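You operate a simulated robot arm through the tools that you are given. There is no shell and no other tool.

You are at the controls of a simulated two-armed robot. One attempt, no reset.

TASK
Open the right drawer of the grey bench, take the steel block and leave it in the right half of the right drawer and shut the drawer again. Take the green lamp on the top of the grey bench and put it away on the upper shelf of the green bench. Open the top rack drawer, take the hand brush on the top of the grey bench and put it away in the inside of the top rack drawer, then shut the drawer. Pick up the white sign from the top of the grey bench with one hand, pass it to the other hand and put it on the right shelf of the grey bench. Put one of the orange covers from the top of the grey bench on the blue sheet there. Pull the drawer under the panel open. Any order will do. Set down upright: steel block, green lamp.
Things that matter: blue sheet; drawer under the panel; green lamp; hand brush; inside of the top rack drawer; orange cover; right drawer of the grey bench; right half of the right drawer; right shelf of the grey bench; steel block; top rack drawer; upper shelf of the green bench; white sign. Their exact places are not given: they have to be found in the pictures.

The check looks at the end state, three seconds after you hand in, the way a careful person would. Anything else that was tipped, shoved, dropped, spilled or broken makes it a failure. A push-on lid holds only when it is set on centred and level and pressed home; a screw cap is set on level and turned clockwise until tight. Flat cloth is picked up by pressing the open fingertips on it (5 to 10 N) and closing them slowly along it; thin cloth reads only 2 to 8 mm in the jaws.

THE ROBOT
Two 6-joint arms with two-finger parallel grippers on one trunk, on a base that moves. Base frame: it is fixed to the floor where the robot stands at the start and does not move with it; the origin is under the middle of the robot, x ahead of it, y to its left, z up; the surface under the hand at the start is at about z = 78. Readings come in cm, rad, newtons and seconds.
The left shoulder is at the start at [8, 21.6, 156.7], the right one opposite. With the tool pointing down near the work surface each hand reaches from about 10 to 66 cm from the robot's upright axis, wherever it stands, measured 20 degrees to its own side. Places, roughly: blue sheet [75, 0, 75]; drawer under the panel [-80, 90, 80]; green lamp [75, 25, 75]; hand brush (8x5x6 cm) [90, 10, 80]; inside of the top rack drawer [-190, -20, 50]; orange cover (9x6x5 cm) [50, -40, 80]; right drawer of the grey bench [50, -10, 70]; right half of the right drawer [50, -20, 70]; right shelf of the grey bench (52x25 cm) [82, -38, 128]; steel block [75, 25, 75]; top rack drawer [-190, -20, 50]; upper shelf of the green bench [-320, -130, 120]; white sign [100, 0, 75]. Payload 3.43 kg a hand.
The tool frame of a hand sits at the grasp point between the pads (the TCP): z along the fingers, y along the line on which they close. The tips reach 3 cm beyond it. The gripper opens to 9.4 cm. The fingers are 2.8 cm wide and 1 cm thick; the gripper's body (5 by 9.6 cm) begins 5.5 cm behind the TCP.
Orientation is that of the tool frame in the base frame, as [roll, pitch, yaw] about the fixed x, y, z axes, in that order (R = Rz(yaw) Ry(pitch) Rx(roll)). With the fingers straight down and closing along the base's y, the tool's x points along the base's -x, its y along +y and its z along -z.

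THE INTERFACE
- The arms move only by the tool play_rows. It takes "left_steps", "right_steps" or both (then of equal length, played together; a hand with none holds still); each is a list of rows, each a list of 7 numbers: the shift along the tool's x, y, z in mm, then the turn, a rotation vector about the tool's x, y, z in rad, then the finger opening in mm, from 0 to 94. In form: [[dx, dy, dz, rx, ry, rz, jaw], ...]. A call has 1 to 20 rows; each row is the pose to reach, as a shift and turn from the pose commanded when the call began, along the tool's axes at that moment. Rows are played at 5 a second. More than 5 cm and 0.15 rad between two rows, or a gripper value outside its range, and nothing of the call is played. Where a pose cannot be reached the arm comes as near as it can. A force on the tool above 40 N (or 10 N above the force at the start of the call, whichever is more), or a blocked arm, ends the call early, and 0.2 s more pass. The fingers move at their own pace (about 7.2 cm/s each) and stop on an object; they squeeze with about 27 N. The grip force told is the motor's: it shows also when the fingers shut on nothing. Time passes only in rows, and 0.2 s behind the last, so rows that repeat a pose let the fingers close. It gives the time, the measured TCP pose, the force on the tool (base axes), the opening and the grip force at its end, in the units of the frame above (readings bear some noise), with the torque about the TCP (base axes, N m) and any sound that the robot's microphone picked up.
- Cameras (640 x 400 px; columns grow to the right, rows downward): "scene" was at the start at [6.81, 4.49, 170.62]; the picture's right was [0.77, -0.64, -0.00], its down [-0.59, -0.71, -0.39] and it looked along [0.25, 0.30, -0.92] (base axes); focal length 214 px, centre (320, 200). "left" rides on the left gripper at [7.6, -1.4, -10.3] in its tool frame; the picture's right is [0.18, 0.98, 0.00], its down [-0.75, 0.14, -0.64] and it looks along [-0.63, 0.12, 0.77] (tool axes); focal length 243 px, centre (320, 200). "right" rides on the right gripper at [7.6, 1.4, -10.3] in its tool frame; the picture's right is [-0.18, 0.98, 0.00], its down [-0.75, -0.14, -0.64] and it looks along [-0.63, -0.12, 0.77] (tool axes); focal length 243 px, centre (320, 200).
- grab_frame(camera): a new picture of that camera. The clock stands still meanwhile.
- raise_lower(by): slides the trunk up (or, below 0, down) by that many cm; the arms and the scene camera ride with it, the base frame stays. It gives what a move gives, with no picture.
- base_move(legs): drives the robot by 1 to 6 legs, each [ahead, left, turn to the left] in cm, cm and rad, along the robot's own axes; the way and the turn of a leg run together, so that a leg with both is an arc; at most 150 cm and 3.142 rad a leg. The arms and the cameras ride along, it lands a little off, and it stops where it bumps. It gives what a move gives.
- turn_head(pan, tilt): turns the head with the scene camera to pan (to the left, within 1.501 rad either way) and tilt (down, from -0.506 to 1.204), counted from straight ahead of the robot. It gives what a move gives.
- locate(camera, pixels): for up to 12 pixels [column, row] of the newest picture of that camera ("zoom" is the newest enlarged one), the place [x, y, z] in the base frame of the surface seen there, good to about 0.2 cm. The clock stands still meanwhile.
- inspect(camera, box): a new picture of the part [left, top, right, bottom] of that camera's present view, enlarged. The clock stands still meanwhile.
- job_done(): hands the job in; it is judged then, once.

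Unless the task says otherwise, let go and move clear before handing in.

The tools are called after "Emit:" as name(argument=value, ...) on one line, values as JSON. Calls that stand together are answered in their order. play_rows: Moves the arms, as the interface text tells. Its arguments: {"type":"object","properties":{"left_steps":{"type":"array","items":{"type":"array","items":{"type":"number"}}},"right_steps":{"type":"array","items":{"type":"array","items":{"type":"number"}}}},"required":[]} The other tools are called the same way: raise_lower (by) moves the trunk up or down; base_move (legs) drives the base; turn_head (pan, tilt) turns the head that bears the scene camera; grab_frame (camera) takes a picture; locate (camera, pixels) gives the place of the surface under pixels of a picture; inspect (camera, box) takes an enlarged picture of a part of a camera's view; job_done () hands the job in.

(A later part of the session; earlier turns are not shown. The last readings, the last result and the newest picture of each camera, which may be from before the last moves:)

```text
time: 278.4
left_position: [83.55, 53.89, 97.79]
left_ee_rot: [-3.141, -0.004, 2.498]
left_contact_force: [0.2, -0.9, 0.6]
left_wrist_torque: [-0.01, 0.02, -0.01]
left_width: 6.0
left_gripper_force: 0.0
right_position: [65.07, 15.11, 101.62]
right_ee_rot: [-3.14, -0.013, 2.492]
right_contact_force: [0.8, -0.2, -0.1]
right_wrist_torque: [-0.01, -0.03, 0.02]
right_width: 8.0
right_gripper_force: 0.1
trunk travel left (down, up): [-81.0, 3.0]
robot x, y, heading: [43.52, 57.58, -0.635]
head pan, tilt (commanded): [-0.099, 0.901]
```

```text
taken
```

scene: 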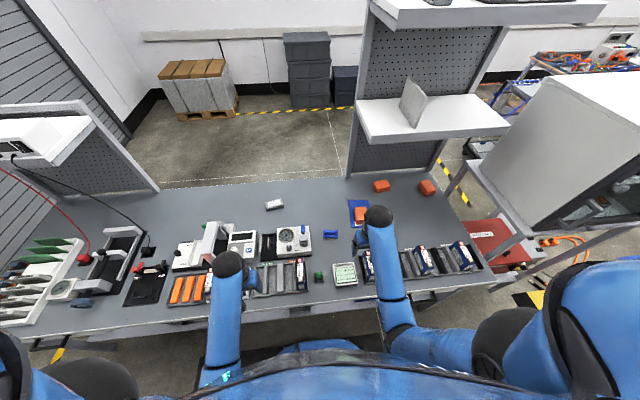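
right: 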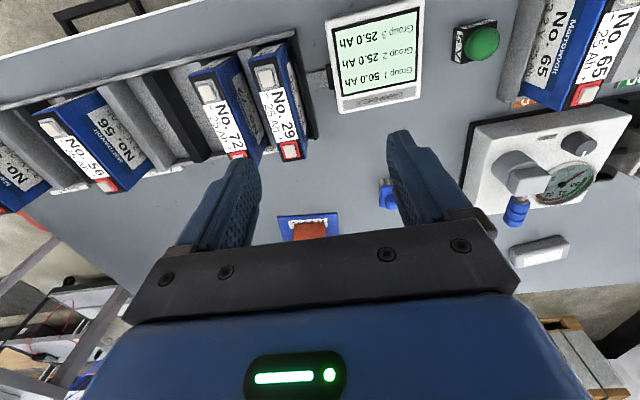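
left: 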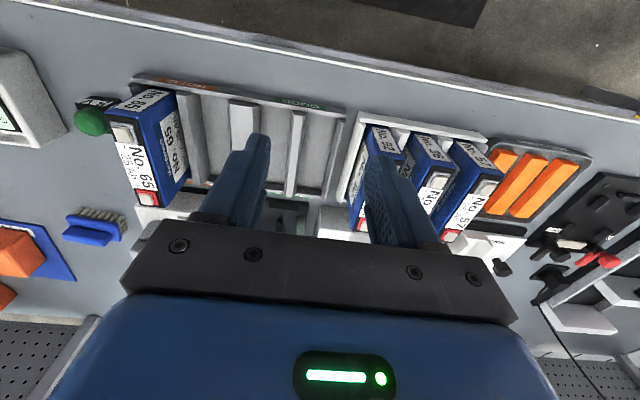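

Everything is in place. Moving the right hand over the brush at about (85.5,11.5).

Emit:
play_rows(right_steps=[[-37, 19, 0, 0, 0, 0, 80], [-74, 38, 0, 0, 0, 0, 80], [-111, 57, 0, 0, 0, 0, 80], [-148, 76, 0, 0, 0, 0, 80], [-184, 95, 0, 0, 0, 0, 80], [-184, 95, 30, 0, 0, 0, 80], [-184, 95, 50, 0, 0, 0, 80], [-184, 95, 50, 0, 0, 0, 80]])

Emit:
grab_frame(camera="right")

Emit:
inspect(camera="right", box=[260, 50, 400, 200])

```text
time: 280.2
left_position: [83.6, 53.89, 97.73]
left_ee_rot: [3.141, -0.005, 2.499]
left_contact_force: [-0.1, -1.0, 0.9]
left_wrist_torque: [-0.05, -0.02, 0.03]
left_width: 5.99
left_gripper_force: 0.0
right_position: [85.65, 11.57, 96.21]
right_ee_rot: [-3.138, -0.015, 2.49]
right_contact_force: [0.0, -0.2, -0.9]
right_wrist_torque: [-0.02, -0.01, 0.01]
right_width: 8.02
right_gripper_force: 0.1
trunk travel left (down, up): [-81.0, 3.0]
robot x, y, heading: [43.17, 57.43, -0.64]
head pan, tilt (commanded): [-0.099, 0.901]
```

```text
taken
```

right: 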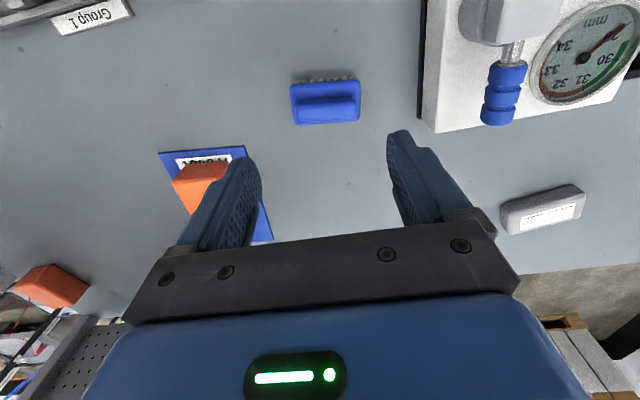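

```text
2.67 times, centred on (330, 125) of right
```

zoom: 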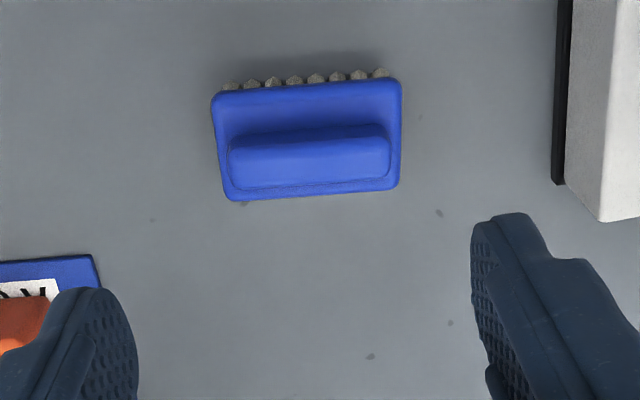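

The brush has a base plate with a ridge handle along its length. Let me locate its corners and heights.

Emit:
locate(camera="zoom", pixels=[[222, 100], [392, 92], [232, 190], [395, 182], [310, 145], [310, 110], [240, 160], [380, 150], [310, 165], [310, 188], [300, 80]])

```text
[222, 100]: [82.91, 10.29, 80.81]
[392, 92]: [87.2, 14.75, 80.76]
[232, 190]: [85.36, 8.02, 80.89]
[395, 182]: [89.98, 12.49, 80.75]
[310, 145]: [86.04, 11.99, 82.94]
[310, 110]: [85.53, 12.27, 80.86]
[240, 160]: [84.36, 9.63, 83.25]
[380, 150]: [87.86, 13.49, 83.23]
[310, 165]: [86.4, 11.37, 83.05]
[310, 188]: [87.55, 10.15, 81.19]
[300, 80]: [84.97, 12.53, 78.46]
```

The brush is centred at (86.3,11.45), long axis at 45°, plate top z=80.8, ridge top 83.2. I'll turn the hand −1.436 rad to close across its short side and descend to 88 first.

Emit:
play_rows(right_steps=[[-1, 0, 0, 0, 0, -0.144, 66], [-2, 1, 0, 0, 0, -0.288, 66], [-3, 1, 0, 0, 0, -0.432, 66], [-4, 2, 0, 0, 0, -0.576, 66], [-5, 2, 0, 0, 0, -0.72, 66], [-6, 3, 0, 0, 0, -0.864, 66], [-6, 3, 0, 0, 0, -1.008, 66], [-6, 3, 0, 0, 0, -1.152, 66], [-6, 3, 0, 0, 0, -1.296, 66], [-6, 3, 0, 0, 0, -1.436, 66], [-6, 3, 40, 0, 0, -1.436, 66], [-6, 3, 80, 0, 0, -1.436, 66], [-6, 3, 80, 0, 0, -1.436, 66]])

Emit:
grab_frame(camera="right")

```text
time: 283.0
left_position: [83.68, 53.93, 97.73]
left_ee_rot: [-3.141, -0.003, 2.499]
left_contact_force: [0.0, -0.5, -0.5]
left_wrist_torque: [0.01, 0.01, -0.01]
left_width: 6.02
left_gripper_force: 0.0
right_position: [86.08, 11.62, 88.05]
right_ee_rot: [3.129, -0.004, -2.356]
right_contact_force: [-0.3, -0.2, 0.1]
right_wrist_torque: [0.0, 0.01, -0.01]
right_width: 6.6
right_gripper_force: 0.1
trunk travel left (down, up): [-81.0, 3.0]
robot x, y, heading: [43.6, 57.35, -0.639]
head pan, tilt (commanded): [-0.099, 0.901]
```

```text
taken
```

right: 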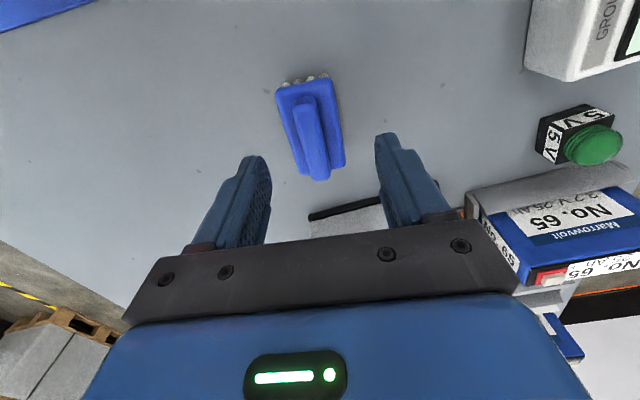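

The brush lies centred between the fingers (ridge at column ~315). Descend to z≈82.6 and close.

Emit:
play_rows(right_steps=[[0, 0, 30, 0, 0, 0, 66], [0, 0, 54, 0, 0, 0, 66], [0, 0, 54, 0, 0, 0, 66], [0, 0, 54, 0, 0, 0, 45], [0, 0, 54, 0, 0, 0, 25], [0, 0, 54, 0, 0, 0, 10], [0, 0, 54, 0, 0, 0, 10], [0, 0, 54, 0, 0, 0, 10]])

Emit:
grab_frame(camera="right")

```text
time: 284.8
left_position: [83.69, 53.9, 97.8]
left_ee_rot: [3.14, -0.005, 2.5]
left_contact_force: [-0.5, -0.4, -0.2]
left_wrist_torque: [-0.03, 0.01, 0.01]
left_width: 6.03
left_gripper_force: 0.0
right_position: [84.33, 12.54, 84.36]
right_ee_rot: [3.13, -0.004, -2.357]
right_contact_force: [0.5, -0.3, 0.4]
right_wrist_torque: [-0.02, -0.01, -0.01]
right_width: 1.53
right_gripper_force: 27.0
right hand out of reach, approached as far as the arm can: row 1, 2, 3, 4, 5, 6, 7, 8
trunk travel left (down, up): [-81.0, 3.0]
robot x, y, heading: [43.02, 57.64, -0.638]
head pan, tilt (commanded): [-0.099, 0.901]
```

```text
taken
```

right: 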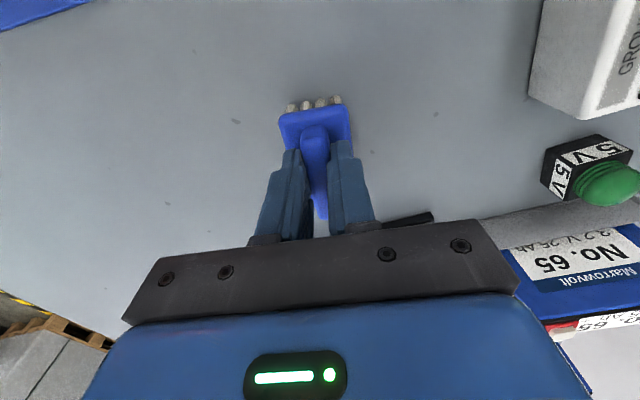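

The reach ran short, but the fingers closed on the brush's ridge (1.5 cm wide). I'll lift a little and check the hold.

Emit:
play_rows(right_steps=[[0, 0, -20, 0, 0, 0, 5], [0, 0, -40, 0, 0, 0, 5], [0, 0, -60, 0, 0, 0, 5], [0, 0, -60, 0, 0, 0, 5]])

Emit:
grab_frame(camera="right")

Emit:
inspect(camera="scene", box=[280, 190, 440, 290])

```text
time: 285.8
left_position: [83.62, 53.9, 97.62]
left_ee_rot: [3.141, -0.004, 2.5]
left_contact_force: [0.0, 0.8, -0.1]
left_wrist_torque: [0.02, -0.03, 0.01]
left_width: 5.98
left_gripper_force: 0.1
right_position: [84.47, 12.28, 90.21]
right_ee_rot: [3.13, -0.006, -2.357]
right_contact_force: [-0.1, -0.2, -1.2]
right_wrist_torque: [0.04, -0.02, -0.01]
right_width: 1.55
right_gripper_force: 27.0
trunk travel left (down, up): [-81.0, 3.0]
robot x, y, heading: [43.07, 57.58, -0.641]
head pan, tilt (commanded): [-0.099, 0.901]
```

```text
taken
```

right: 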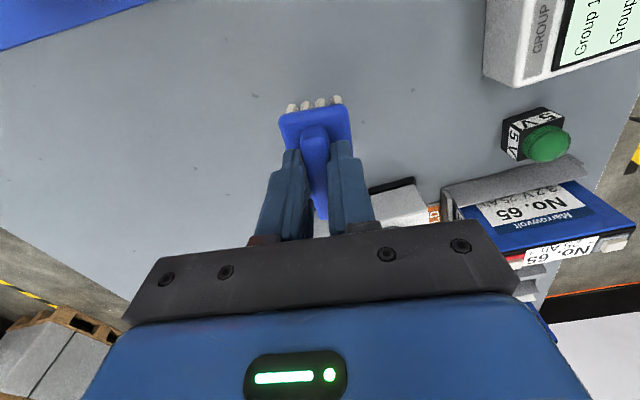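

```text
4.00 times, centred on (360, 240) of scene
```

zoom: 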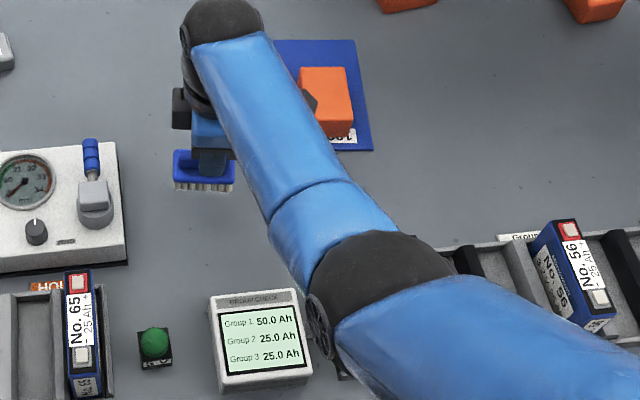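

The brush is securely held. I'll raise it, bring the right hand home, and look at the lamp.

Emit:
play_rows(right_steps=[[0, 0, -30, 0, 0, 0, 5], [0, 0, -60, 0, 0, 0, 5], [0, 0, -85, 0, 0, 0, 5], [20, 26, -90, 0, 0, 0.14, 5], [38, 52, -90, 0, 0, 0.28, 5], [57, 78, -90, 0, 0, 0.42, 5], [76, 103, -90, 0, 0, 0.56, 5], [95, 129, -90, 0, 0, 0.7, 5], [114, 155, -90, 0, 0, 0.84, 5], [114, 155, -90, 0, 0, 0.98, 5], [114, 155, -90, 0, 0, 1.12, 5], [114, 155, -90, 0, 0, 1.26, 5], [114, 155, -90, 0, 0, 1.4, 5], [114, 155, -90, 0, 0, 1.4, 5]])

Emit:
grab_frame(camera="right")

Emit:
inspect(camera="scene", box=[280, 230, 400, 305])

```text
time: 288.8
left_position: [83.73, 53.89, 97.64]
left_ee_rot: [3.141, -0.003, 2.498]
left_contact_force: [-0.5, 0.4, -0.6]
left_wrist_torque: [0.02, 0.01, -0.01]
left_width: 5.98
left_gripper_force: 0.1
right_position: [65.72, 15.28, 99.62]
right_ee_rot: [-3.138, -0.015, 2.524]
right_contact_force: [-0.5, 0.7, -0.1]
right_wrist_torque: [0.02, 0.0, 0.0]
right_width: 1.52
right_gripper_force: 27.0
trunk travel left (down, up): [-81.0, 3.0]
robot x, y, heading: [43.2, 57.84, -0.64]
head pan, tilt (commanded): [-0.099, 0.901]
```

```text
taken
```

right: 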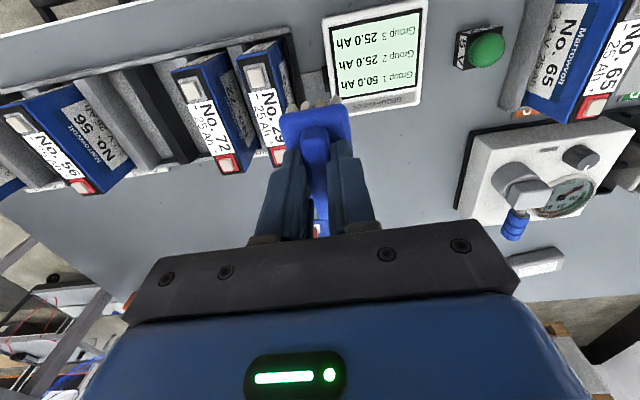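

```text
5.33 times, centred on (340, 268) of scene
```

zoom: 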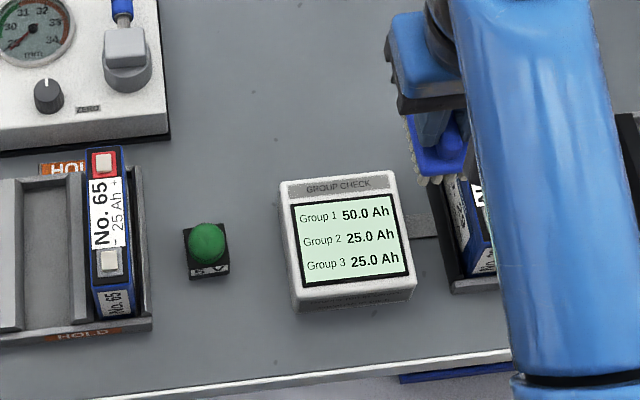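

The lamp stands between the tray and the "Group check" box at zoom (207,248). Locating its shape and the neighbours' edges.

Emit:
locate(camera="zoom", pixels=[[207, 240], [186, 234], [227, 232], [193, 268], [228, 262], [207, 270], [210, 276], [150, 250], [150, 300], [285, 240], [292, 290], [207, 225]])

Emit:
inspect(camera="right", box=[430, 0, 560, 100])

```text
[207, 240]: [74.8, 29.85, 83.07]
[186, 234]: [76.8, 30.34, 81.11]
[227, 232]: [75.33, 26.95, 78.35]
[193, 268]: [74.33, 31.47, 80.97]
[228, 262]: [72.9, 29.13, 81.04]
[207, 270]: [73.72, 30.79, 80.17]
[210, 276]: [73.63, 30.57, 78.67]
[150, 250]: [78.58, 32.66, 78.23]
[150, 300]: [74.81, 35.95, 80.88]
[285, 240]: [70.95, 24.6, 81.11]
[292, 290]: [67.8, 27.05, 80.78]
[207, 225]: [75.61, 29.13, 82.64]
```

```text
4.00 times, centred on (495, 50) of right
```

zoom: 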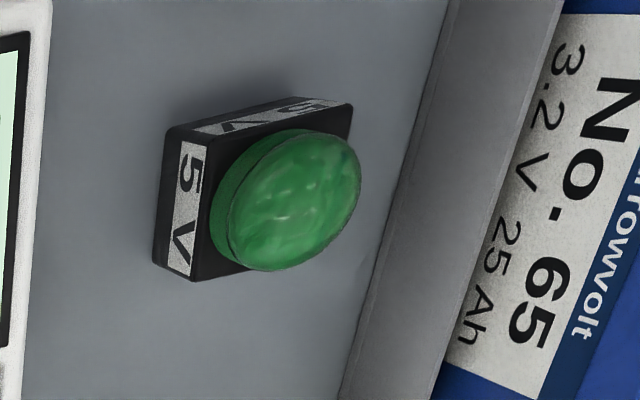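

The lamp has a 3 cm square base (centre (74.85,29.73), z 78.3–81) with a dome to 83.2. It must go on a high shelf, so I'll pick it with the left hand pitched forward. First back off and shift right to line up.

Emit:
base_move(legs=[[-28, 0, 0], [0, -25, 0]])

Emit:
play_rows(left_steps=[[-28, 0, -1, 0, -0.1286, 0, 60], [-56, 0, -6, 0, -0.2571, 0, 60], [-83, 0, -15, 0, -0.3857, 0, 60], [-108, 0, -28, 0, -0.5143, 0, 60], [-131, 0, -46, 0, -0.6429, 0, 60], [-151, 0, -67, 0, -0.7714, 0, 60], [-169, 0, -92, 0, -0.9, 0, 60], [-169, 0, -92, 0, -0.9, 0, 60]])

Emit:
grab_frame(camera="scene")

```text
time: 292.2
left_position: [46.23, 51.95, 97.62]
left_ee_rot: [-3.137, -0.004, 2.503]
left_contact_force: [0.5, 0.0, -0.6]
left_wrist_torque: [-0.02, -0.01, -0.01]
left_width: 5.98
left_gripper_force: 0.0
right_position: [28.26, 13.42, 99.63]
right_ee_rot: [-3.134, -0.015, 2.528]
right_contact_force: [-0.7, -0.3, -0.6]
right_wrist_torque: [-0.01, 0.01, -0.01]
right_width: 1.49
right_gripper_force: 27.0
trunk travel left (down, up): [-81.0, 3.0]
robot x, y, heading: [5.63, 55.2, -0.637]
head pan, tilt (commanded): [-0.099, 0.901]
```

```text
time: 294.0
left_position: [59.84, 41.51, 106.69]
left_ee_rot: [-3.141, 0.897, 2.502]
left_contact_force: [0.7, -0.3, 0.2]
left_wrist_torque: [0.03, -0.05, 0.01]
left_width: 6.01
left_gripper_force: 0.1
right_position: [28.05, 13.1, 99.64]
right_ee_rot: [-3.138, -0.015, 2.528]
right_contact_force: [-0.9, -0.3, -1.3]
right_wrist_torque: [-0.01, -0.01, 0.0]
right_width: 1.53
right_gripper_force: 26.6
trunk travel left (down, up): [-81.0, 3.0]
robot x, y, heading: [5.87, 55.46, -0.639]
head pan, tilt (commanded): [-0.099, 0.901]
```

```text
taken
```

scene: 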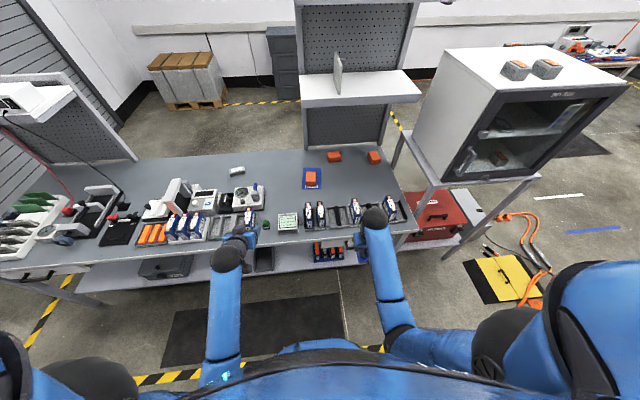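

Lined up: left TCP at u≈23.5, lamp at u≈42.6, v≈68.4. Lower the trunk 23 cm (both hands are in front of the bench) and approach partway.

Emit:
raise_lower(by=-23)

Emit:
play_rows(left_steps=[[-25, -1, 31, -0.026, 0, -0.021, 60], [-50, -3, 62, -0.052, 0, -0.041, 60], [-74, -4, 93, -0.078, 0, -0.062, 60], [-74, -4, 93, -0.078, 0, -0.062, 60]])

Emit:
grab_frame(camera="left")

Emit:
grab_frame(camera="scene")

```text
time: 296.4
left_position: [59.67, 41.63, 83.84]
left_ee_rot: [-3.14, 0.896, 2.504]
left_contact_force: [-0.3, 0.2, 0.1]
left_wrist_torque: [0.02, 0.01, -0.05]
left_width: 6.0
left_gripper_force: 0.1
right_position: [28.24, 13.19, 76.7]
right_ee_rot: [-3.138, -0.012, 2.53]
right_contact_force: [0.3, -0.1, -0.4]
right_wrist_torque: [0.0, 0.03, 0.01]
right_width: 1.51
right_gripper_force: 26.5
trunk travel left (down, up): [-58.0, 26.0]
robot x, y, heading: [5.85, 55.14, -0.637]
head pan, tilt (commanded): [-0.099, 0.901]
```

```text
time: 297.4
left_position: [68.83, 34.15, 83.62]
left_ee_rot: [3.141, 0.898, 2.603]
left_contact_force: [0.4, 0.7, 0.0]
left_wrist_torque: [0.02, 0.01, 0.02]
left_width: 6.0
left_gripper_force: 0.1
right_position: [28.13, 13.28, 76.67]
right_ee_rot: [-3.139, -0.011, 2.53]
right_contact_force: [-0.6, -0.4, -0.9]
right_wrist_torque: [-0.03, -0.05, 0.04]
right_width: 1.52
right_gripper_force: 26.9
trunk travel left (down, up): [-58.0, 26.0]
robot x, y, heading: [5.75, 55.62, -0.632]
head pan, tilt (commanded): [-0.099, 0.901]
```

```text
taken
```

left: 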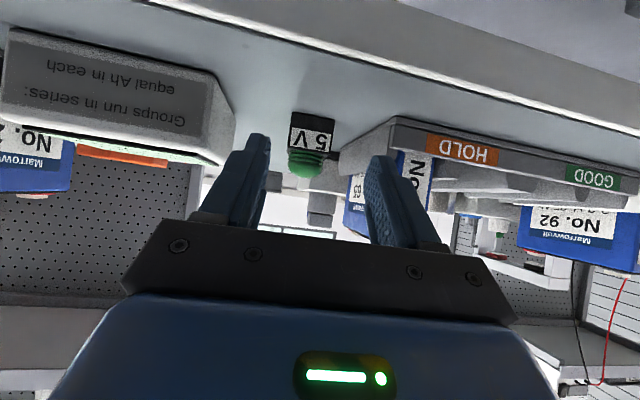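

```text
taken
```

scene: 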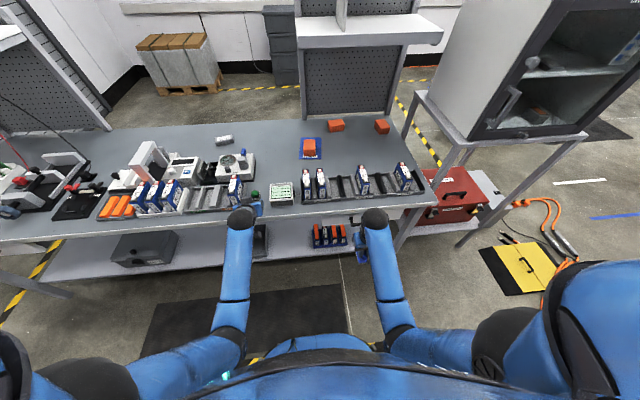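

The lamp faces the hand squarely at (311,140). I'll refine its position from this close view before the final approach.

Emit:
locate(camera="left", pixels=[[292, 130], [330, 133], [311, 133], [295, 145], [328, 148], [306, 165], [293, 116], [333, 120], [230, 130], [390, 125]])

Emit:
inspect(camera="left", box=[250, 80, 400, 200])

```text
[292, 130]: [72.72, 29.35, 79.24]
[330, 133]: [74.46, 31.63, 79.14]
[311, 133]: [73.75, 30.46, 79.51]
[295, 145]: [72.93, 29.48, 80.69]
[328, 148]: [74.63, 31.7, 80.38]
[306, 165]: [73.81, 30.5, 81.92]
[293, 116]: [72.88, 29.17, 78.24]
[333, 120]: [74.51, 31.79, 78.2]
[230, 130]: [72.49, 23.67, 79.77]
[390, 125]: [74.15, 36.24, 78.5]
```

```text
3.33 times, centred on (325, 140) of left
```

zoom: 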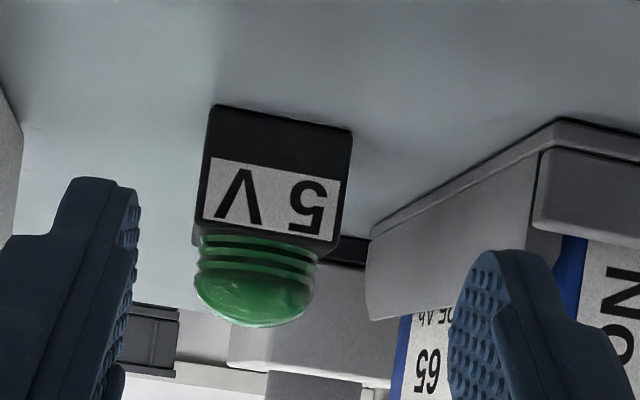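

The lamp's front face is centred at (73.6,30.5). Final approach: 6 cm ahead, 0.7 right, 1.8 down.

Emit:
play_rows(left_steps=[[-8, -4, 10, 0, 0, 0, 52], [-15, -7, 25, 0, 0, 0, 52], [-21, -7, 42, 0, 0, 0, 52], [-25, -7, 60, 0, 0, 0, 52], [-25, -7, 60, 0, 0, 0, 52]])

Emit:
grab_frame(camera="left")

```text
time: 298.6
left_position: [73.96, 30.37, 82.21]
left_ee_rot: [3.141, 0.895, 2.602]
left_contact_force: [0.0, 0.2, 1.5]
left_wrist_torque: [0.0, 0.0, -0.01]
left_width: 5.21
left_gripper_force: 0.0
right_position: [28.12, 13.15, 76.67]
right_ee_rot: [-3.139, -0.013, 2.529]
right_contact_force: [0.8, 0.2, 0.1]
right_wrist_torque: [-0.01, -0.04, 0.02]
right_width: 1.53
right_gripper_force: 27.1
trunk travel left (down, up): [-58.0, 26.0]
robot x, y, heading: [5.45, 55.21, -0.635]
head pan, tilt (commanded): [-0.099, 0.901]
```

```text
taken
```

left: 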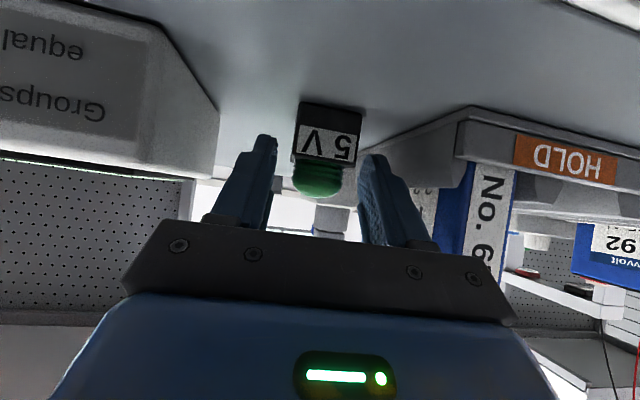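

The fingers straddle the lamp, slightly high. Lower 5 mm more and close.

Emit:
play_rows(left_steps=[[2.4, -1, 4.5, 0, 0, 0, 52], [2.4, -1, 4.5, 0, 0, 0, 52], [2.4, -1, 4.5, 0, 0, 0, 40], [2.4, -1, 4.5, 0, 0, 0, 30], [2.4, -1, 4.5, 0, 0, 0, 20], [2.4, -1, 4.5, 0, 0, 0, 15], [2.4, -1, 4.5, 0, 0, 0, 15]])

Emit:
grab_frame(camera="left")

```text
time: 300.2
left_position: [73.9, 30.14, 81.62]
left_ee_rot: [3.141, 0.896, 2.602]
left_contact_force: [0.1, -0.6, -0.4]
left_wrist_torque: [0.0, 0.01, -0.05]
left_width: 3.73
left_gripper_force: 27.5
right_position: [28.21, 13.18, 76.69]
right_ee_rot: [-3.137, -0.014, 2.529]
right_contact_force: [-0.3, -0.7, -1.3]
right_wrist_torque: [0.02, -0.02, -0.02]
right_width: 1.51
right_gripper_force: 26.5
trunk travel left (down, up): [-58.0, 26.0]
robot x, y, heading: [5.67, 55.74, -0.636]
head pan, tilt (commanded): [-0.099, 0.901]
```

```text
taken
```

left: 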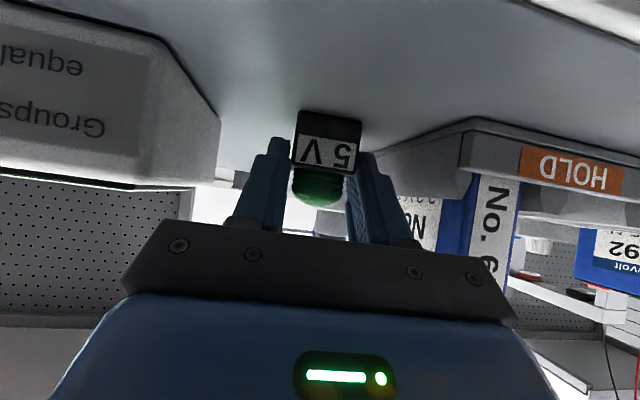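

Gripped at 3.7 cm. I'll lift 2 cm with the trunk and check that the lamp stays put.

Emit:
raise_lower(by=2)

Emit:
grab_frame(camera="left")

Emit:
inspect(camera="left", box=[240, 80, 410, 240])

```text
time: 300.9
left_position: [74.01, 30.15, 83.61]
left_ee_rot: [3.141, 0.895, 2.602]
left_contact_force: [-0.5, -0.1, -1.1]
left_wrist_torque: [0.0, 0.0, 0.0]
left_width: 3.75
left_gripper_force: 27.4
right_position: [28.05, 13.1, 78.75]
right_ee_rot: [-3.14, -0.015, 2.527]
right_contact_force: [-1.0, -0.1, -1.6]
right_wrist_torque: [0.03, -0.02, 0.01]
right_width: 1.52
right_gripper_force: 27.1
trunk travel left (down, up): [-60.0, 24.0]
robot x, y, heading: [5.64, 55.16, -0.635]
head pan, tilt (commanded): [-0.099, 0.901]
```

```text
taken
```

left: 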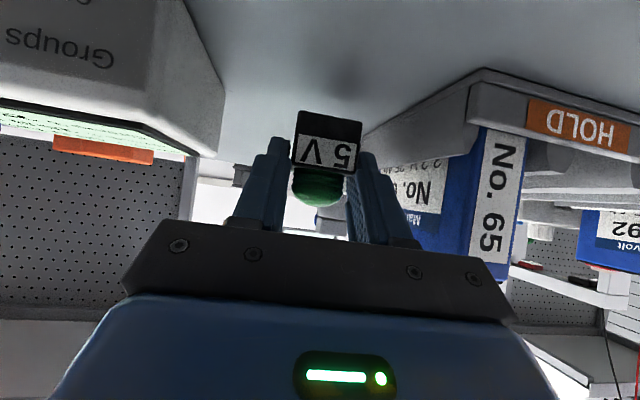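

```text
2.50 times, centred on (325, 160) of left
```

zoom: 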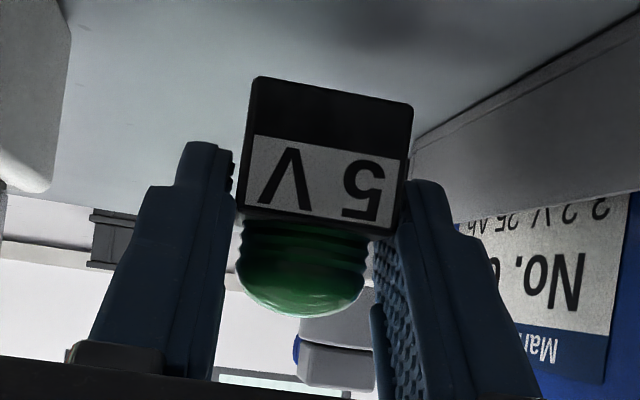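

The lamp is held upright. I'll raise the trunk, back away from the bench to open floor, then look around toward the rack, panel and green bench.

Emit:
raise_lower(by=21)

Emit:
base_move(legs=[[-20, 0, 0], [0, -55, 0]])

Emit:
turn_head(pan=-1.5, tilt=0.35)

Emit:
grab_frame(camera="scene")

Emit:
turn_head(pan=1.5, tilt=0.35)

Emit:
grab_frame(camera="scene")

```text
time: 303.1
left_position: [74.1, 30.05, 104.74]
left_ee_rot: [3.14, 0.895, 2.601]
left_contact_force: [-0.9, 0.8, -1.0]
left_wrist_torque: [-0.02, 0.01, 0.01]
left_width: 3.7
left_gripper_force: 27.2
right_position: [28.19, 13.1, 99.61]
right_ee_rot: [-3.14, -0.014, 2.529]
right_contact_force: [0.4, 0.6, -1.0]
right_wrist_torque: [-0.01, 0.04, 0.01]
right_width: 1.52
right_gripper_force: 26.6
trunk travel left (down, up): [-81.0, 3.0]
robot x, y, heading: [5.56, 55.24, -0.634]
head pan, tilt (commanded): [-0.099, 0.901]
```

```text
time: 307.6
left_position: [23.58, -3.39, 104.6]
left_ee_rot: [-3.139, 0.895, 2.586]
left_contact_force: [-0.1, -0.4, -0.3]
left_wrist_torque: [-0.01, 0.0, -0.01]
left_width: 3.74
left_gripper_force: 27.0
right_position: [-22.7, -19.4, 99.7]
right_ee_rot: [-3.137, -0.013, 2.509]
right_contact_force: [0.2, 0.6, -0.8]
right_wrist_torque: [0.0, 0.01, -0.02]
right_width: 1.53
right_gripper_force: 27.0
trunk travel left (down, up): [-81.0, 3.0]
robot x, y, heading: [-44.63, 23.11, -0.654]
head pan, tilt (commanded): [-0.099, 0.901]
```

```text
time: 309.1
left_position: [23.51, -3.43, 104.68]
left_ee_rot: [3.14, 0.895, 2.584]
left_contact_force: [-0.6, 0.8, 0.6]
left_wrist_torque: [0.01, -0.02, -0.02]
left_width: 3.72
left_gripper_force: 27.3
right_position: [-22.72, -19.61, 99.71]
right_ee_rot: [-3.139, -0.013, 2.51]
right_contact_force: [-0.2, -1.0, -0.6]
right_wrist_torque: [0.0, 0.02, 0.02]
right_width: 1.52
right_gripper_force: 27.1
trunk travel left (down, up): [-81.0, 3.0]
robot x, y, heading: [-44.74, 23.16, -0.656]
head pan, tilt (commanded): [-1.499, 0.351]
```

```text
taken
```

scene: 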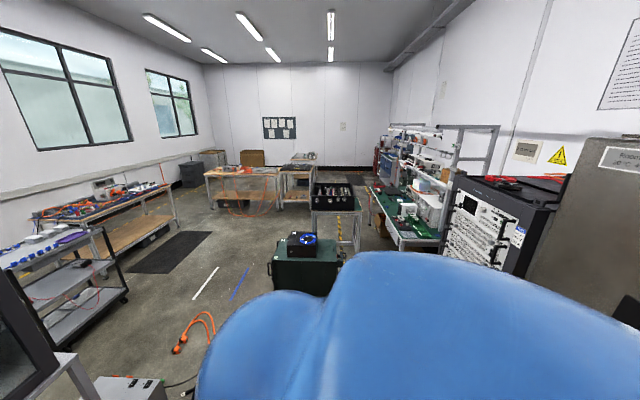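

```text
time: 311.7
left_position: [23.4, -3.55, 104.73]
left_ee_rot: [-3.141, 0.895, 2.583]
left_contact_force: [0.1, 0.3, -0.8]
left_wrist_torque: [-0.01, -0.01, -0.03]
left_width: 3.76
left_gripper_force: 27.0
right_position: [-22.72, -19.49, 99.72]
right_ee_rot: [-3.137, -0.014, 2.508]
right_contact_force: [0.3, 0.3, -0.8]
right_wrist_torque: [0.0, 0.01, -0.01]
right_width: 1.56
right_gripper_force: 27.0
trunk travel left (down, up): [-81.0, 3.0]
robot x, y, heading: [-44.5, 22.68, -0.657]
head pan, tilt (commanded): [1.499, 0.351]
```

```text
taken
```

scene: 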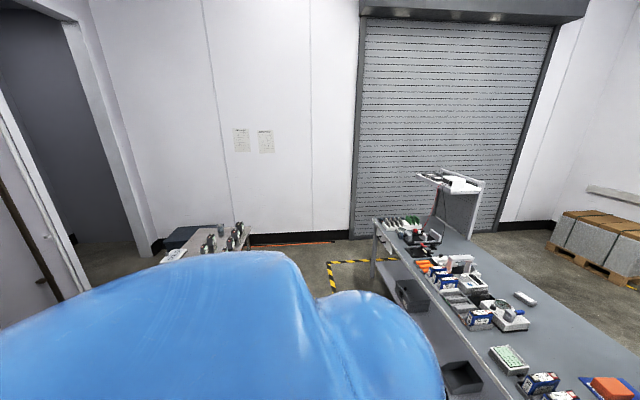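

The right-hand view shows the black rack (500,220), green-mat bench (410,210), a dark green box (305,260) and a cart (330,195). I'll locate these before turning.

Emit:
turn_head(pan=-1.5, tilt=0.35)

Emit:
grab_frame(camera="scene")

Emit:
locate(camera="scene", pixels=[[305, 265], [275, 262], [340, 265], [300, 240], [330, 190], [312, 200], [355, 215], [410, 205], [440, 230], [500, 220], [450, 250], [550, 200]])

Emit:
inspect(camera="scene", box=[360, 110, 560, 270])

```text
time: 314.3
left_position: [23.43, -3.52, 104.65]
left_ee_rot: [-3.141, 0.897, 2.583]
left_contact_force: [0.3, 0.4, -1.0]
left_wrist_torque: [-0.01, 0.01, -0.03]
left_width: 3.73
left_gripper_force: 26.6
right_position: [-22.73, -19.61, 99.65]
right_ee_rot: [-3.139, -0.013, 2.508]
right_contact_force: [-0.4, 0.5, -1.2]
right_wrist_torque: [-0.01, 0.01, 0.01]
right_width: 1.52
right_gripper_force: 27.1
trunk travel left (down, up): [-81.0, 3.0]
robot x, y, heading: [-44.76, 23.01, -0.652]
head pan, tilt (commanded): [-1.499, 0.351]
```

```text
taken
```

scene: 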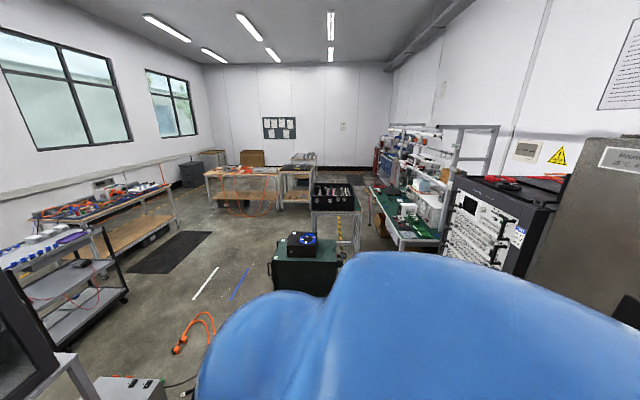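

```text
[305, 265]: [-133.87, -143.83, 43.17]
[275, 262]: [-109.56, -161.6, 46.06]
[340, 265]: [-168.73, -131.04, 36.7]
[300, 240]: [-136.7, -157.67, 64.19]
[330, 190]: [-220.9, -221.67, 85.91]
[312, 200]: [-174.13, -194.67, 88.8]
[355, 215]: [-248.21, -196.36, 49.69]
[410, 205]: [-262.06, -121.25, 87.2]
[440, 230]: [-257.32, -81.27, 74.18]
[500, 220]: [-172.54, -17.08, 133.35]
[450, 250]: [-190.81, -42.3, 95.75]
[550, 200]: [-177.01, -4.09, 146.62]
```

```text
2.50 times, centred on (460, 190) of scene
```

zoom: 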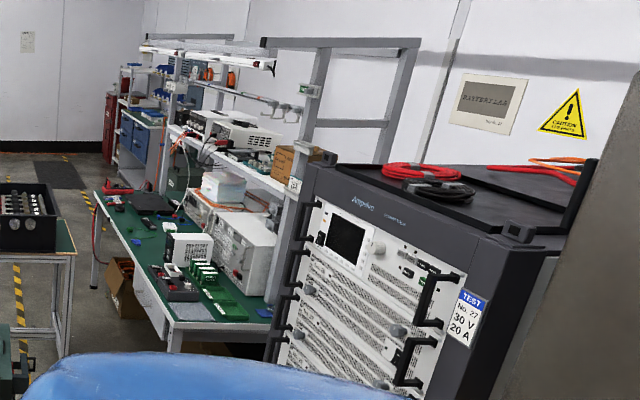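

The green bench lies along the far wall with an instrument shelf, and the rack stands beside it. I'll turn right 2 rad to face them.

Emit:
base_move(legs=[[0, 0, -1.2], [0, 0, -0.85]])

Emit:
turn_head(pan=0.0, tilt=0.35)

Emit:
grab_frame(camera="scene")

Emit:
turn_head(pan=-0.9, tilt=0.35)

Emit:
grab_frame(camera="scene")

```text
time: 319.9
left_position: [-99.63, -24.76, 104.66]
left_ee_rot: [-3.141, 0.896, 0.526]
left_contact_force: [-0.1, 0.0, -0.9]
left_wrist_torque: [0.05, 0.01, 0.01]
left_width: 3.29
left_gripper_force: 26.9
right_position: [-92.28, 23.51, 99.6]
right_ee_rot: [-3.137, -0.015, 0.451]
right_contact_force: [-0.5, -0.4, -1.1]
right_wrist_torque: [0.02, -0.02, 0.02]
right_width: 1.51
right_gripper_force: 26.4
trunk travel left (down, up): [-81.0, 3.0]
robot x, y, heading: [-44.72, 22.59, -2.717]
head pan, tilt (commanded): [-1.499, 0.351]
```

```text
time: 321.5
left_position: [-99.64, -24.78, 104.74]
left_ee_rot: [3.138, 0.896, 0.525]
left_contact_force: [-0.5, 0.2, -0.1]
left_wrist_torque: [-0.01, 0.03, 0.0]
left_width: 3.29
left_gripper_force: 26.8
right_position: [-92.22, 23.64, 99.74]
right_ee_rot: [-3.137, -0.012, 0.452]
right_contact_force: [0.2, 0.9, -0.5]
right_wrist_torque: [-0.02, 0.0, 0.01]
right_width: 1.52
right_gripper_force: 27.1
trunk travel left (down, up): [-81.0, 3.0]
robot x, y, heading: [-44.42, 22.92, -2.716]
head pan, tilt (commanded): [0.0, 0.351]
```

```text
taken
```

scene: 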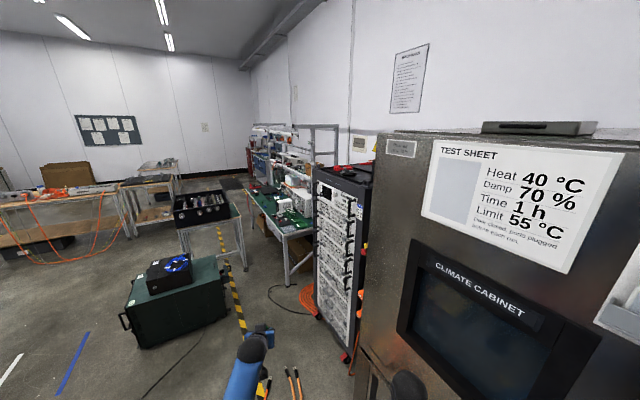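

```text
time: 322.7
left_position: [-99.82, -24.67, 104.64]
left_ee_rot: [3.14, 0.895, 0.525]
left_contact_force: [1.3, 0.5, 0.2]
left_wrist_torque: [0.03, -0.01, 0.02]
left_width: 3.3
left_gripper_force: 27.3
right_position: [-92.23, 23.49, 99.67]
right_ee_rot: [-3.137, -0.012, 0.452]
right_contact_force: [-0.2, -0.6, -0.9]
right_wrist_torque: [-0.01, -0.02, -0.02]
right_width: 1.52
right_gripper_force: 26.8
trunk travel left (down, up): [-81.0, 3.0]
robot x, y, heading: [-44.31, 22.71, -2.716]
head pan, tilt (commanded): [-0.901, 0.351]
```

```text
taken
```

scene: 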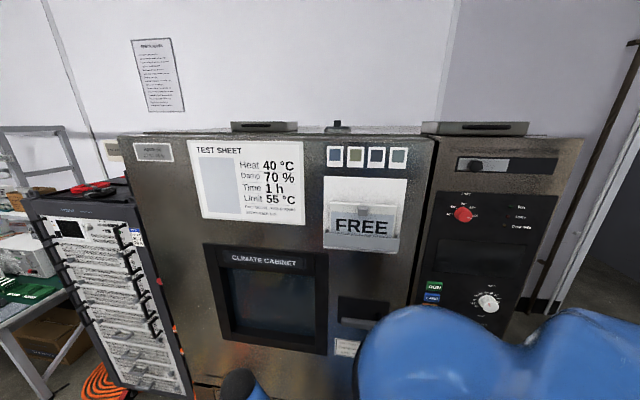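

I now face the climate cabinet, with its control panel at (490,250) on the right and the rack at left. The lamp turned a bit in the grip (3.3 cm now) but is still held. Locating the cabinet front and rack.

Emit:
locate(camera="scene", pixels=[[340, 170], [160, 150], [300, 380], [480, 170], [560, 180], [430, 290], [480, 300], [360, 310], [90, 240], [150, 330], [100, 210], [185, 380]])

Emit:
grab_frame(camera="left")

Emit:
grab_frame(camera="right")

```text
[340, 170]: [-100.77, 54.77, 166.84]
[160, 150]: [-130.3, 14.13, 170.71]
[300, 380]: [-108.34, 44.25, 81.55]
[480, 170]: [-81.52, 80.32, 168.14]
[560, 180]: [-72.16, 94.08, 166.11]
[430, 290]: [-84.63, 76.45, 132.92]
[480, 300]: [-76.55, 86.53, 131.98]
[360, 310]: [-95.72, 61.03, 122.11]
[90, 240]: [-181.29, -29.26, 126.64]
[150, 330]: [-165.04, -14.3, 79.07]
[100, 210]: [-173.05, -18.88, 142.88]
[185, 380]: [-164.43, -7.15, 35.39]
```

```text
taken
```

left: 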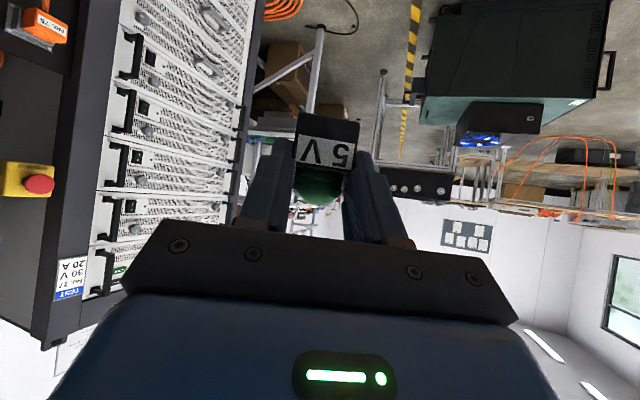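

```text
taken
```

right: 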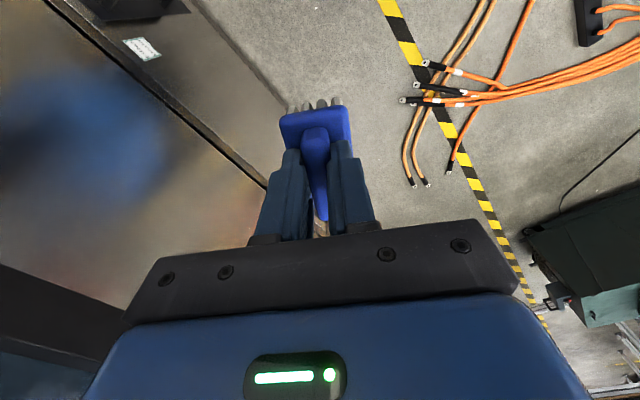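

In bench axes everything along that wall faces the grey bench: cabinet front at u≈−113, rack front at u≈−127 (v −140…−103), green bench further along. I'll fold the left hand in a bit and drive along the aisle toward the rack.

Emit:
play_rows(left_steps=[[25, 0, -31, 0, 0, 0, 15], [50, 0, -63, 0, 0, 0, 15], [75, 0, -94, 0, 0, 0, 15], [100, 0, -125, 0, 0, 0, 15], [100, 0, -125, 0, 0, 0, 15]])

Emit:
base_move(legs=[[45, 30, 0], [43, 22, 0]])

Emit:
turn_head(pan=-0.3, tilt=0.45)

Emit:
grab_frame(camera="scene")

```text
time: 323.9
left_position: [-85.97, -16.69, 104.2]
left_ee_rot: [3.14, 0.895, 0.525]
left_contact_force: [1.2, -0.3, -0.1]
left_wrist_torque: [0.02, 0.05, 0.0]
left_width: 3.31
left_gripper_force: 26.8
right_position: [-92.34, 23.6, 99.78]
right_ee_rot: [-3.138, -0.01, 0.453]
right_contact_force: [0.5, 0.0, -1.7]
right_wrist_torque: [-0.02, 0.01, -0.01]
right_width: 1.54
right_gripper_force: 27.2
trunk travel left (down, up): [-81.0, 3.0]
robot x, y, heading: [-44.32, 22.92, -2.714]
head pan, tilt (commanded): [-0.901, 0.351]
```

```text
time: 329.5
left_position: [-141.76, -102.83, 104.33]
left_ee_rot: [-3.141, 0.897, 0.556]
left_contact_force: [0.0, 0.7, -0.5]
left_wrist_torque: [0.02, 0.0, -0.01]
left_width: 3.3
left_gripper_force: 27.2
right_position: [-149.24, -62.53, 99.76]
right_ee_rot: [-3.141, -0.013, 0.483]
right_contact_force: [-0.2, -0.4, -1.4]
right_wrist_torque: [-0.01, 0.02, 0.0]
right_width: 1.53
right_gripper_force: 26.4
trunk travel left (down, up): [-81.0, 3.0]
robot x, y, heading: [-101.55, -62.04, -2.688]
head pan, tilt (commanded): [-0.901, 0.351]
```

```text
time: 330.5
left_position: [-141.77, -102.9, 104.29]
left_ee_rot: [-3.14, 0.896, 0.558]
left_contact_force: [-0.1, 0.8, -0.7]
left_wrist_torque: [-0.01, 0.0, -0.02]
left_width: 3.3
left_gripper_force: 26.7
right_position: [-149.29, -62.7, 99.76]
right_ee_rot: [-3.137, -0.015, 0.484]
right_contact_force: [-0.2, -0.3, -0.2]
right_wrist_torque: [0.04, 0.02, -0.02]
right_width: 1.53
right_gripper_force: 26.6
trunk travel left (down, up): [-81.0, 3.0]
robot x, y, heading: [-101.22, -61.56, -2.686]
head pan, tilt (commanded): [-0.3, 0.45]
```

```text
taken
```

scene: 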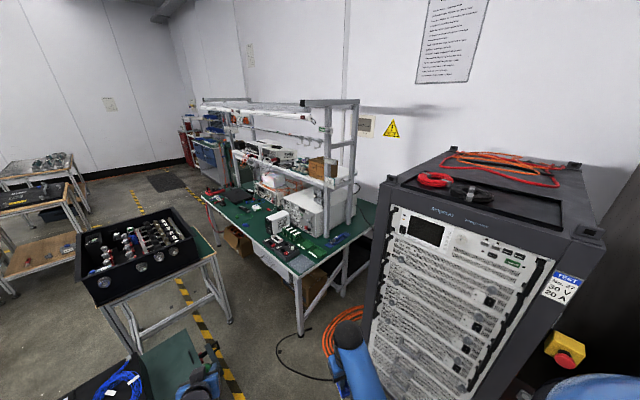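

Clear view now. I'll zoom on the green bench shelf and the rack, and locate their edges.

Emit:
inspect(camera="scene", box=[190, 90, 390, 290])

Emit:
locate(camera="scene", pixels=[[300, 278], [205, 205], [345, 250], [390, 215], [545, 270], [365, 370], [440, 300], [150, 360], [195, 245], [120, 300], [400, 200], [590, 230]])

Emit:
inspect(camera="scene", box=[340, 140, 640, 400])

```text
2.00 times, centred on (290, 190) of scene
```

zoom: 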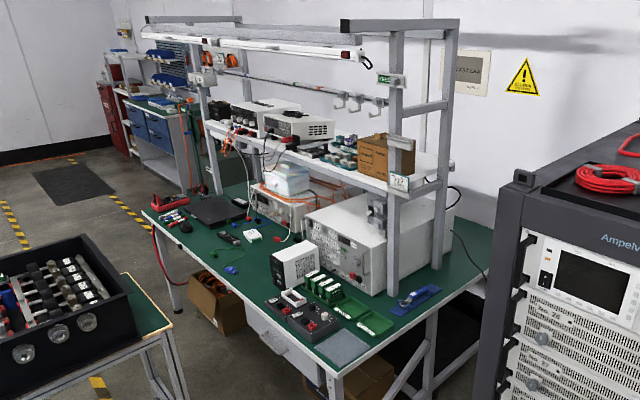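

```text
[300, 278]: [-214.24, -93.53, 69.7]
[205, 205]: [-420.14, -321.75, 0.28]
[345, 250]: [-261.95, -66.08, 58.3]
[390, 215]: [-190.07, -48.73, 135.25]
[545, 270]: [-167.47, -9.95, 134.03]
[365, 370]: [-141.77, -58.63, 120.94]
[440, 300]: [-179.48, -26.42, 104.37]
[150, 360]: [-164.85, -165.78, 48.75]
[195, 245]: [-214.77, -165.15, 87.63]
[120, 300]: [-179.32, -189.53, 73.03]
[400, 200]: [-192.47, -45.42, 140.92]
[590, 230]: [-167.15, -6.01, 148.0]
```

```text
1.54 times, centred on (490, 270) of scene
```

zoom: 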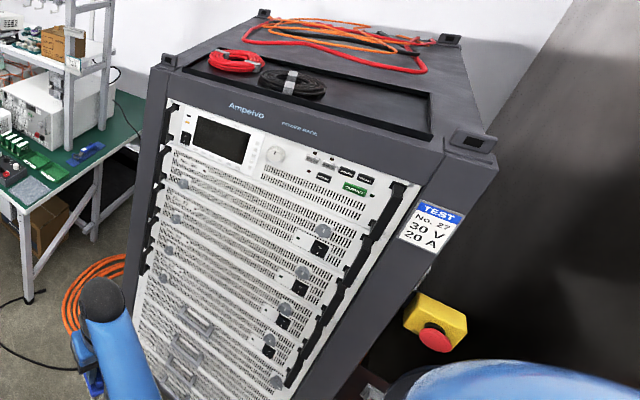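

The rack's front is at u≈−129 (v −151…−104), with handled drawers low down; the green bench front is at u≈−117 from v≈−202 on. Zooming in on the upper shelf to find a free spot.

Emit:
inspect(camera="scene", box=[230, 130, 340, 200])

Emit:
inspect(camera="scene", box=[280, 140, 340, 180])

```text
5.71 times, centred on (285, 165) of scene
```

zoom: 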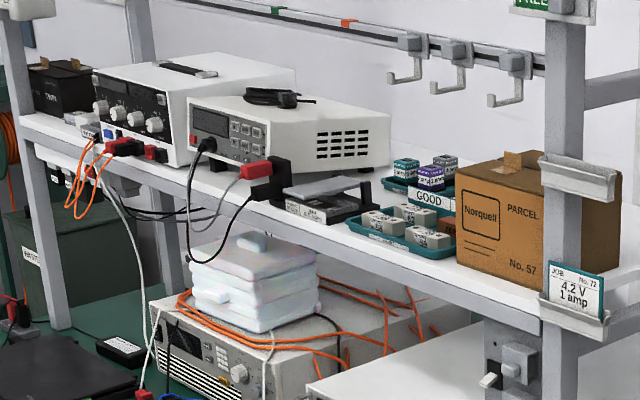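

```text
10.00 times, centred on (310, 160) of scene
```

zoom: 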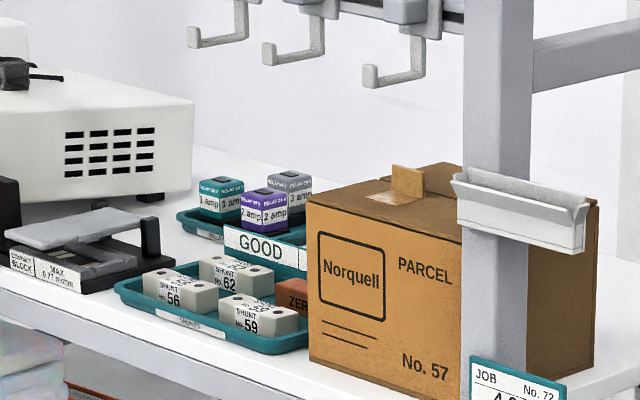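

The shelf holds instruments, a terminal block, two trays and a parcel. White free surface shows at zoom (165,240) and right of the parcel (615,345). Locating these.

Emit:
locate(camera="zoom", pixels=[[165, 240], [150, 215], [115, 290], [212, 352], [310, 358], [612, 345], [250, 385], [60, 270], [20, 325], [190, 190], [100, 325], [595, 365]])

```text
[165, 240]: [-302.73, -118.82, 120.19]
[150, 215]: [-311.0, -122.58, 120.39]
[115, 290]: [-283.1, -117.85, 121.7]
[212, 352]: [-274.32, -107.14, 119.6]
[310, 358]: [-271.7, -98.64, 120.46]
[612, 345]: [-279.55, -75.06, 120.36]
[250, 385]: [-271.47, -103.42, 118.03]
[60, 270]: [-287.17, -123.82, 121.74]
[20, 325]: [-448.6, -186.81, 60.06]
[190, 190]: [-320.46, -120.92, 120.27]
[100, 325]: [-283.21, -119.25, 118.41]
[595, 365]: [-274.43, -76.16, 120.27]
```

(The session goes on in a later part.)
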